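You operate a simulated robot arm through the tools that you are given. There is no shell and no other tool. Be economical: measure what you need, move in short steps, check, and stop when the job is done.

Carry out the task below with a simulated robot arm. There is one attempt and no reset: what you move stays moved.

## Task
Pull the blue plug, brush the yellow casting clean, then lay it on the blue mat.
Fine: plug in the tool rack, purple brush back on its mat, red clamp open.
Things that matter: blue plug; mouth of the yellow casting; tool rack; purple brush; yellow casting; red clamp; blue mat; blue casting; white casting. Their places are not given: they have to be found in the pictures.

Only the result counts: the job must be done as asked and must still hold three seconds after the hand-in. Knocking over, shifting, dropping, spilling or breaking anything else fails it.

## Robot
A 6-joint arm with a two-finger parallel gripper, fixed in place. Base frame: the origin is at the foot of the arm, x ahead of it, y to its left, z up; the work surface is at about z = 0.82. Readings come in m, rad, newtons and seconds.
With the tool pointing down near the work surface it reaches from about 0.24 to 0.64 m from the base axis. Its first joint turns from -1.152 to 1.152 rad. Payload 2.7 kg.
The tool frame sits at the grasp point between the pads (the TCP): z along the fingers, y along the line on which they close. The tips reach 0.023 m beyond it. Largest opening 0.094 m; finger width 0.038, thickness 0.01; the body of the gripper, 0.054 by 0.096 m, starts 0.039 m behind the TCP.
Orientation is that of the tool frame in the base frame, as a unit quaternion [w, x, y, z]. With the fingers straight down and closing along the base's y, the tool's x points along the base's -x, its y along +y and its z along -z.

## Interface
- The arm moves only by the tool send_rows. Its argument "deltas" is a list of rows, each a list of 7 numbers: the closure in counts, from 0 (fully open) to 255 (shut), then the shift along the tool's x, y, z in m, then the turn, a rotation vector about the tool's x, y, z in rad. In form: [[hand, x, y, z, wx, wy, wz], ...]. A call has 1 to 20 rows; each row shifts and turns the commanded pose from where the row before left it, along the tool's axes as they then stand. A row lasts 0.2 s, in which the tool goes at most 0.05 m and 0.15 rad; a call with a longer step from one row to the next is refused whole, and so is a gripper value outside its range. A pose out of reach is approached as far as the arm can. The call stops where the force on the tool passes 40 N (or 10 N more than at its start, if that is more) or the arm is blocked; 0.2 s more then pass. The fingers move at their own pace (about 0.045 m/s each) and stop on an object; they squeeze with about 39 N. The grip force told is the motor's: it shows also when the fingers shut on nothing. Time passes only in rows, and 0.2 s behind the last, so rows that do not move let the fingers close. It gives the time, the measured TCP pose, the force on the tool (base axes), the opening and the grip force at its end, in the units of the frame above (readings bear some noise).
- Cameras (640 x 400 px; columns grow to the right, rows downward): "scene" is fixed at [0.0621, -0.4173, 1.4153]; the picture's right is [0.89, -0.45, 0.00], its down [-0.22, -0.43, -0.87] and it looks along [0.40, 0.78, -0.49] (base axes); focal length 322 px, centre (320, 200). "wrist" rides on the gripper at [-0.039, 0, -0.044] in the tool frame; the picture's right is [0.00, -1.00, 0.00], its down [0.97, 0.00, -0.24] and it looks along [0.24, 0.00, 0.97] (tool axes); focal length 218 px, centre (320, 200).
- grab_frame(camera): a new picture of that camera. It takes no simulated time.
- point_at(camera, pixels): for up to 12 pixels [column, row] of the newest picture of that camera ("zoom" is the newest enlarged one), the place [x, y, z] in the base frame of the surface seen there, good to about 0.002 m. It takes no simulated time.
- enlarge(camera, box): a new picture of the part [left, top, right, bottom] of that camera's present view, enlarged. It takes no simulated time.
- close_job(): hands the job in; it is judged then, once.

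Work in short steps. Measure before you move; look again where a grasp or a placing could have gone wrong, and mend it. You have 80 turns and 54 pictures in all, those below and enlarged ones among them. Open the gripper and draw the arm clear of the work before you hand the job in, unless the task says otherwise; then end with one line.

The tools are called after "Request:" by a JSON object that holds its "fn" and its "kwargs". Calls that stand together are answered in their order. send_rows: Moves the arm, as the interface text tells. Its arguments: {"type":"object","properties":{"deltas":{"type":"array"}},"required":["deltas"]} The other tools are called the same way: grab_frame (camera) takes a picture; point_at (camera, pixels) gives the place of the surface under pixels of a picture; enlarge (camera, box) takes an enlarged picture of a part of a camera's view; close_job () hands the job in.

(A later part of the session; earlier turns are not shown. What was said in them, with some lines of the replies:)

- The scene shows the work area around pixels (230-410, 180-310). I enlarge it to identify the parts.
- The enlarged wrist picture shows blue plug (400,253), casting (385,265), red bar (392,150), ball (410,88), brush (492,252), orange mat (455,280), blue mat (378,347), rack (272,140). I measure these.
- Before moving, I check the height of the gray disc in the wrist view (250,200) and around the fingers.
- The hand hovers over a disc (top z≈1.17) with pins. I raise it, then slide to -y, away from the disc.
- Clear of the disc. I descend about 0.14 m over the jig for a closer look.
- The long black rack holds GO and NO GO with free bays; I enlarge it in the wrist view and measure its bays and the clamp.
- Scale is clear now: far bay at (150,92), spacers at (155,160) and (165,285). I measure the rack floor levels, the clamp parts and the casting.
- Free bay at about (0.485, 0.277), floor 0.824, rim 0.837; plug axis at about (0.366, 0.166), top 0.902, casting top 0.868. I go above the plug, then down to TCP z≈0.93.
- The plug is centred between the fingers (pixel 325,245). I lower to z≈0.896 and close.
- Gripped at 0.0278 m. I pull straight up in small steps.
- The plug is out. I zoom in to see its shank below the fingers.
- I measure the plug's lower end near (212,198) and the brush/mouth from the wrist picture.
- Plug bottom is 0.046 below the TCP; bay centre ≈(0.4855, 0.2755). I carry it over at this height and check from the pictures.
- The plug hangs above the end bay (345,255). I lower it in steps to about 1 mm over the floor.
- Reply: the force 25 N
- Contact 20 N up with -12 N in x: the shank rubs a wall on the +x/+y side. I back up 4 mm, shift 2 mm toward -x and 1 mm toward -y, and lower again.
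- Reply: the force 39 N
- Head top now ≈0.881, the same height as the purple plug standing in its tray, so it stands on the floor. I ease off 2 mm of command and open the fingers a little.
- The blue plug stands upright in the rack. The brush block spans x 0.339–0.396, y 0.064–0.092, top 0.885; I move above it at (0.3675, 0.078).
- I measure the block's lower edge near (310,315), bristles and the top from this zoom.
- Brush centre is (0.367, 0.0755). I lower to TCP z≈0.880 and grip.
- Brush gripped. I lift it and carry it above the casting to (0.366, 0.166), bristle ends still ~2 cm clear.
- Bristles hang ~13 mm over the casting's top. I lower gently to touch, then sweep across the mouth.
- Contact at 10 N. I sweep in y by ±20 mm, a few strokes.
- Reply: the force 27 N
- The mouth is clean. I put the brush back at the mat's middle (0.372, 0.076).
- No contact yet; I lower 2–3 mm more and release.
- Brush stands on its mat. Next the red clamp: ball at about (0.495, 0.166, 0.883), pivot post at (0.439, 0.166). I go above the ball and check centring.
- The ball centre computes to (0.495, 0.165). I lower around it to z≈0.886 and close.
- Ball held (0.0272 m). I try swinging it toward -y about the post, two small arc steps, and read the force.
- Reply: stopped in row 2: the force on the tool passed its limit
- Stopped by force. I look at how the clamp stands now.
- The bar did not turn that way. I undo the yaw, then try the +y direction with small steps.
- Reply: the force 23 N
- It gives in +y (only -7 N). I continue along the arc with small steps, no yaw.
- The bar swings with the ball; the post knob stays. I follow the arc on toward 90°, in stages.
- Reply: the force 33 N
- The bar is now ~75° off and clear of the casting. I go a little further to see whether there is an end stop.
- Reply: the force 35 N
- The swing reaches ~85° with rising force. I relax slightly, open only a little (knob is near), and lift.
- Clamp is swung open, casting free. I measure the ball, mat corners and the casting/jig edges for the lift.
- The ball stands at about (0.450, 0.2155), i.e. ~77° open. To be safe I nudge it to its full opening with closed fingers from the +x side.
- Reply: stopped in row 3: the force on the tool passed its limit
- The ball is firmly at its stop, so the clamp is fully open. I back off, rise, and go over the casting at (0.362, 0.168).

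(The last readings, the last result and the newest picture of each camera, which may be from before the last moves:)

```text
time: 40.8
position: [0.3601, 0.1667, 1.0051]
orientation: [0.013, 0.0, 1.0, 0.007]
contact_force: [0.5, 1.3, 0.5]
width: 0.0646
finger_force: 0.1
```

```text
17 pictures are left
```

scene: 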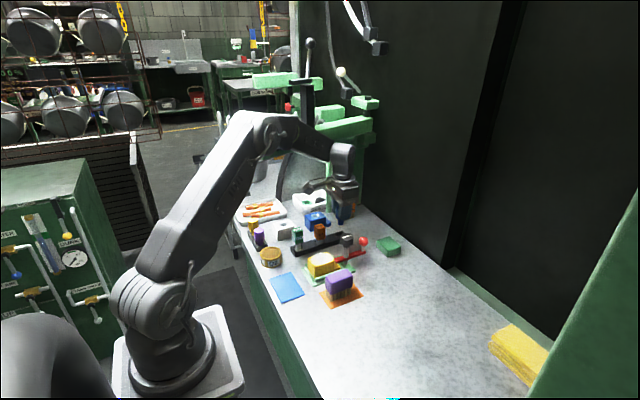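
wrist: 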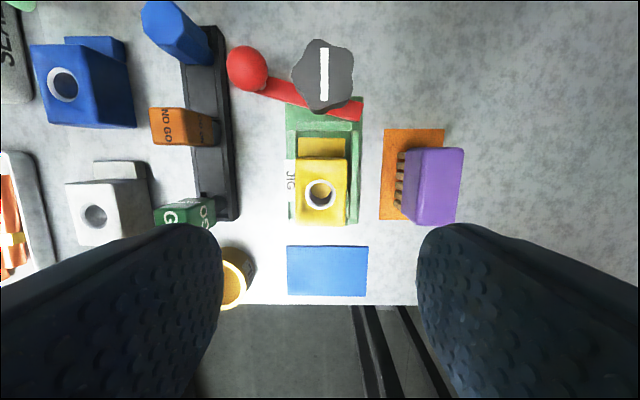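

The clamp bar is clear of the casting. I correct the small tool tilt left from the contact, and measure the casting edges: (297,190), (346,190), (320,195).

Request:
{"fn": "point_at", "kwargs": {"camera": "wrist", "pixels": [[298, 190], [345, 190], [320, 224], [320, 162], [320, 142], [289, 247], [367, 247], [289, 294], [366, 294], [353, 200], [291, 215]]}}

Request:
{"fn": "send_rows", "kwargs": {"deltas": [[80, 0, 0, 0, 0.014, 0.026, 0], [80, 0, 0, 0, 0, 0, 0]]}}

```text
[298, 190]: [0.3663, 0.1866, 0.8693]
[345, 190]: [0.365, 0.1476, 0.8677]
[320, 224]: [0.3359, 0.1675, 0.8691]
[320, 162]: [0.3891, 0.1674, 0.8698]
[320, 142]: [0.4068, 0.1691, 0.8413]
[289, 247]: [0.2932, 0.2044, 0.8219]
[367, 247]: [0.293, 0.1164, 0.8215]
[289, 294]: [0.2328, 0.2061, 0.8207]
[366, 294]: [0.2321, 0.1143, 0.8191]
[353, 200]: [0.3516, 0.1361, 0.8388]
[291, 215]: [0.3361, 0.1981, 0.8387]
```

```text
time: 41.4
position: [0.3593, 0.167, 1.0063]
orientation: [0.0, 0.0, 1.0, 0.0]
contact_force: [0.2, -0.2, 0.5]
width: 0.0645
finger_force: 0.0
```

Casting spans x 0.335–0.410, y 0.147–0.187; the mat is 0.061 (x) by 0.092 (y), so the casting must be turned 90°. First I lower and grip it at z≈0.869.

Request:
{"fn": "send_rows", "kwargs": {"deltas": [[80, -0.0015, 0, 0.045, 0, 0, 0], [80, 0, 0, 0.045, 0, 0, 0], [80, 0, 0, 0.035, 0, 0, 0], [80, 0, 0, 0.0115, 0, 0, 0], [80, 0, 0, 0, 0, 0, 0]]}}

Request:
{"fn": "send_rows", "kwargs": {"deltas": [[255, 0, 0, 0, 0, 0, 0], [255, 0, 0, 0, 0, 0, 0], [255, 0, 0, 0, 0, 0, 0], [255, 0, 0, 0, 0, 0, 0]]}}

```text
time: 42.6
position: [0.3574, 0.1657, 0.8671]
orientation: [0.0, -0.001, 1.0, 0.0]
contact_force: [-0.7, -0.6, -0.8]
width: 0.0643
finger_force: 0.0
```

```text
time: 43.6
position: [0.3589, 0.1667, 0.8691]
orientation: [0.0, 0.0, 1.0, 0.0]
contact_force: [-1.1, -0.3, -0.5]
width: 0.0437
finger_force: 39.1
```

Gripped at 0.0437 m. I lift slowly straight up.

Request:
{"fn": "send_rows", "kwargs": {"deltas": [[255, 0, 0, -0.006, 0, 0, 0], [255, 0, 0, -0.01, 0, 0, 0], [255, 0, 0, -0.02, 0, 0, 0], [255, 0, 0, -0.035, 0, 0, 0], [255, 0, 0, -0.03, 0, 0, 0], [255, 0, 0, 0, 0, 0, 0]]}}

Request:
{"fn": "enlarge", "kwargs": {"camera": "scene", "box": [270, 195, 390, 305]}}

```text
time: 45.0
position: [0.3622, 0.1667, 0.9698]
orientation: [0.0, 0.0, 1.0, 0.001]
contact_force: [-0.4, 0.3, -2.0]
width: 0.0436
finger_force: 39.7
```

```text
3.64 times, centred on (330, 250) of scene
```

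zoom: 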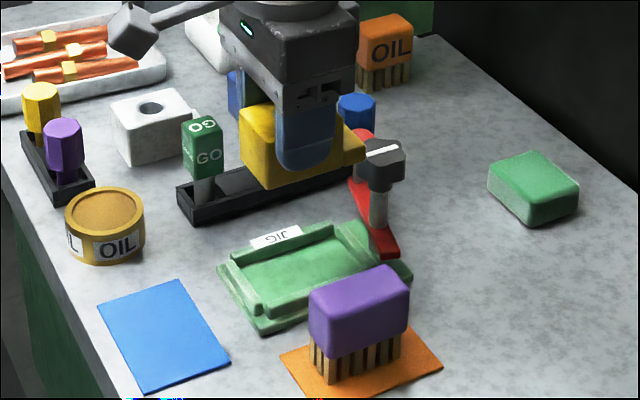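

Casting is up. I measure its lower edge and the jig pocket floor to know the bottom offset.

Request:
{"fn": "point_at", "kwargs": {"camera": "zoom", "pixels": [[269, 184], [243, 170], [240, 110], [330, 168], [300, 282], [320, 268], [365, 158], [164, 335]]}}

```text
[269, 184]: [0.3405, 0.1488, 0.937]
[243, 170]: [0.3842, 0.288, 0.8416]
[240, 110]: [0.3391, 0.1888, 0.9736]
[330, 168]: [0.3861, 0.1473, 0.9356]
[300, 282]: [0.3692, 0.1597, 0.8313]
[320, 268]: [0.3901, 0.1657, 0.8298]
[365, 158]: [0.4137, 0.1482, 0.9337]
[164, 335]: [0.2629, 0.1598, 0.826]
```

Bottom sits 0.039 below the TCP. I move to above the mat at (0.2625, 0.1735) and then yaw +90° in place.

Request:
{"fn": "send_rows", "kwargs": {"deltas": [[255, 0.033, 0.0023, 0, 0, 0, 0], [255, 0.033, 0.0023, 0, 0, 0, 0], [255, 0.0325, 0.0022, 0, 0, 0, 0], [255, 0, 0, 0, 0, 0, 0.1428], [255, 0, 0, 0, 0, 0, 0.1428], [255, 0, 0, 0, 0, 0, 0.1428], [255, 0, 0, 0, 0, 0, 0.1428], [255, 0, 0, 0, 0, 0, 0.1428], [255, 0, 0, 0, 0, 0, 0.1428], [255, 0, 0, 0, 0, 0, 0.1428], [255, 0, 0, 0, 0, 0, 0.1428], [255, 0, 0, 0, 0, 0, 0.1428], [255, 0, 0, 0, 0, 0, 0.1428], [255, 0, 0, 0, 0, 0, 0.1428], [255, 0, 0, 0, 0, 0, 0]]}}

Request:
{"fn": "grab_frame", "kwargs": {"camera": "scene"}}

Request:
{"fn": "enlarge", "kwargs": {"camera": "scene", "box": [230, 205, 350, 315]}}

```text
time: 48.2
position: [0.2625, 0.1731, 0.9718]
orientation: [0.0, 0.708, 0.707, 0.0]
contact_force: [-0.3, -0.8, -2.6]
width: 0.0439
finger_force: 39.3
```

```text
15 pictures are left
```

scene: 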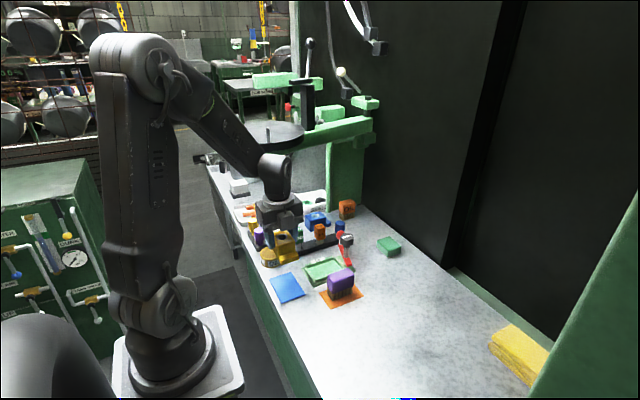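

```text
3.64 times, centred on (290, 260) of scene
```

zoom: 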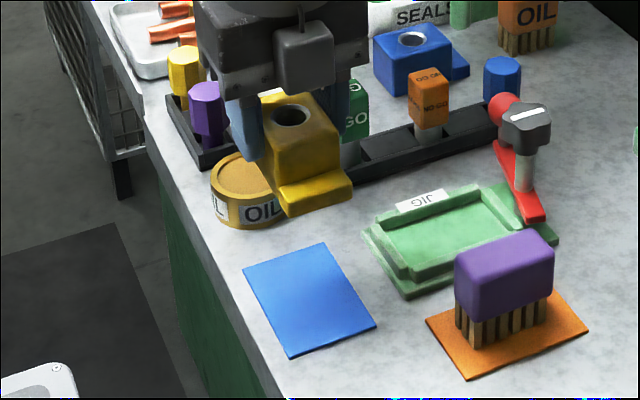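

Casting now lies along y above the mat (shelf toward -y). I lower to just above it.

Request:
{"fn": "send_rows", "kwargs": {"deltas": [[255, 0, 0, 0.04, 0, 0, 0], [255, 0, 0, 0.04, 0, 0, 0], [255, 0, 0, 0.02, 0, 0, 0], [255, 0, 0, 0.006, 0, 0, 0], [255, 0, 0, 0, 0, 0, 0]]}}

Request:
{"fn": "enlarge", "kwargs": {"camera": "scene", "box": [230, 205, 350, 315]}}

```text
time: 49.4
position: [0.2617, 0.1738, 0.8655]
orientation: [-0.002, 0.707, 0.707, 0.0]
contact_force: [-0.4, -0.6, -2.4]
width: 0.0437
finger_force: 38.9
```

```text
3.64 times, centred on (290, 260) of scene
```

zoom: 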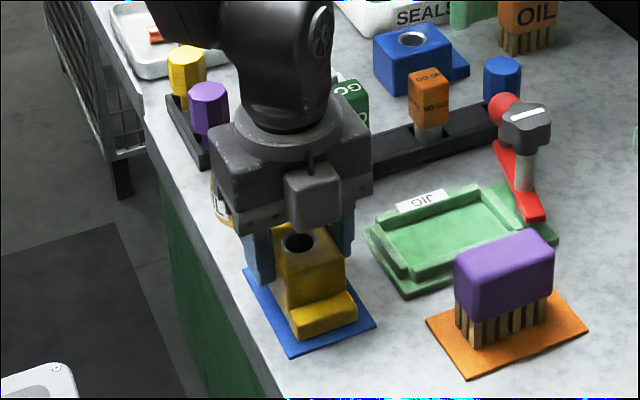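

It sits well over the mat. I lower the last millimetres until contact.

Request:
{"fn": "send_rows", "kwargs": {"deltas": [[255, 0, 0, 0.002, 0, 0, 0], [255, 0, 0, 0.002, 0, 0, 0], [255, 0, 0, 0, 0, 0, 0]]}}

```text
time: 50.2
position: [0.2618, 0.1742, 0.863]
orientation: [-0.001, 0.707, 0.707, 0.001]
contact_force: [-7.3, 0.1, 29.3]
width: 0.044
finger_force: 38.7
```

Contact at 29 N: it rests on the mat. I relax 2 mm, open partly and lift away.

Request:
{"fn": "send_rows", "kwargs": {"deltas": [[255, 0, 0, -0.002, 0, 0, 0], [255, 0, 0, 0, 0, 0, 0], [110, 0, 0, 0, 0, 0, 0], [90, 0, 0, 0, 0, 0, 0], [90, 0, 0, 0, 0, 0, 0], [90, 0, 0, -0.02, 0, 0, 0], [90, 0, 0, -0.045, 0, 0, 0], [60, 0, 0, -0.045, 0, 0, 0], [30, 0, 0, -0.045, 0, 0, 0], [0, 0, 0, 0, 0, 0, 0]]}}

Request:
{"fn": "enlarge", "kwargs": {"camera": "scene", "box": [230, 195, 390, 315]}}

Request:
{"fn": "grab_frame", "kwargs": {"camera": "wrist"}}

```text
time: 52.4
position: [0.2627, 0.1761, 1.0193]
orientation: [-0.001, 0.707, 0.707, 0.0]
contact_force: [-0.8, 0.3, -0.3]
width: 0.0941
finger_force: 0.1
```

```text
3.33 times, centred on (310, 255) of scene
```

zoom: 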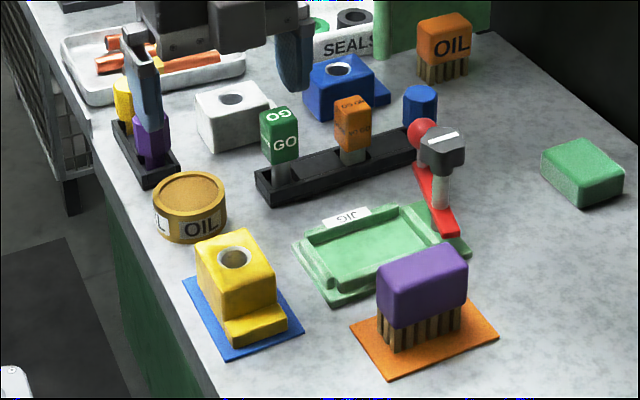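

```text
11 pictures are left
```

wrist: 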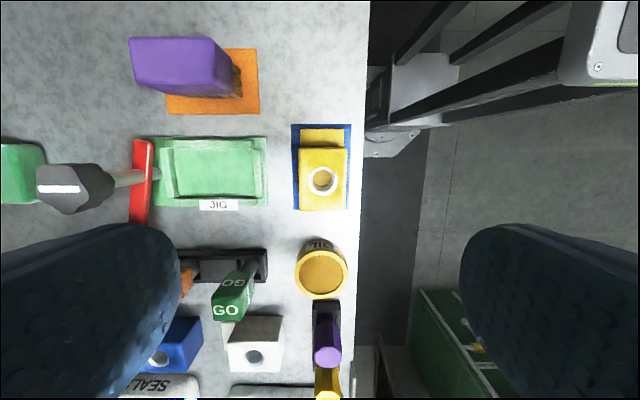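

The casting lies within the blue mat, plug in rack, brush on its mat, clamp open. I draw the arm up and to -y, clear of the work.

Request:
{"fn": "send_rows", "kwargs": {"deltas": [[0, -0.035, 0, -0.03, 0, 0, 0], [0, -0.035, 0, -0.03, 0, 0, 0], [0, -0.02, 0, -0.04, 0, 0, 0], [0, 0, 0, 0, 0, 0, 0], [0, 0, 0, 0, 0, 0, 0]]}}

Request:
{"fn": "enlarge", "kwargs": {"camera": "scene", "box": [230, 185, 400, 315]}}

```text
time: 53.6
position: [0.2632, 0.0825, 1.1197]
orientation: [-0.001, 0.708, 0.706, 0.0]
contact_force: [-0.5, -0.6, -0.6]
width: 0.0938
finger_force: 0.0
```

```text
3.08 times, centred on (315, 250) of scene
```

zoom: 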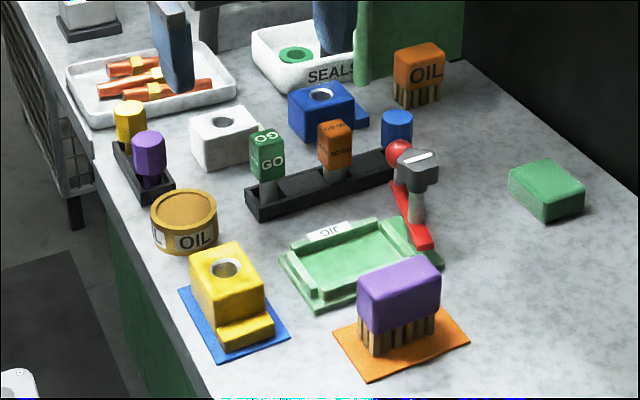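

Everything stands as asked and the arm is clear, so I hand in.

Request:
{"fn": "close_job", "kwargs": {}}

```text
The job is handed in.
```

The job is handed in: the yellow casting is brushed clean and lies on the blue mat, the blue plug stands in the tool rack, the purple brush is back on its mat, and the red clamp is open.
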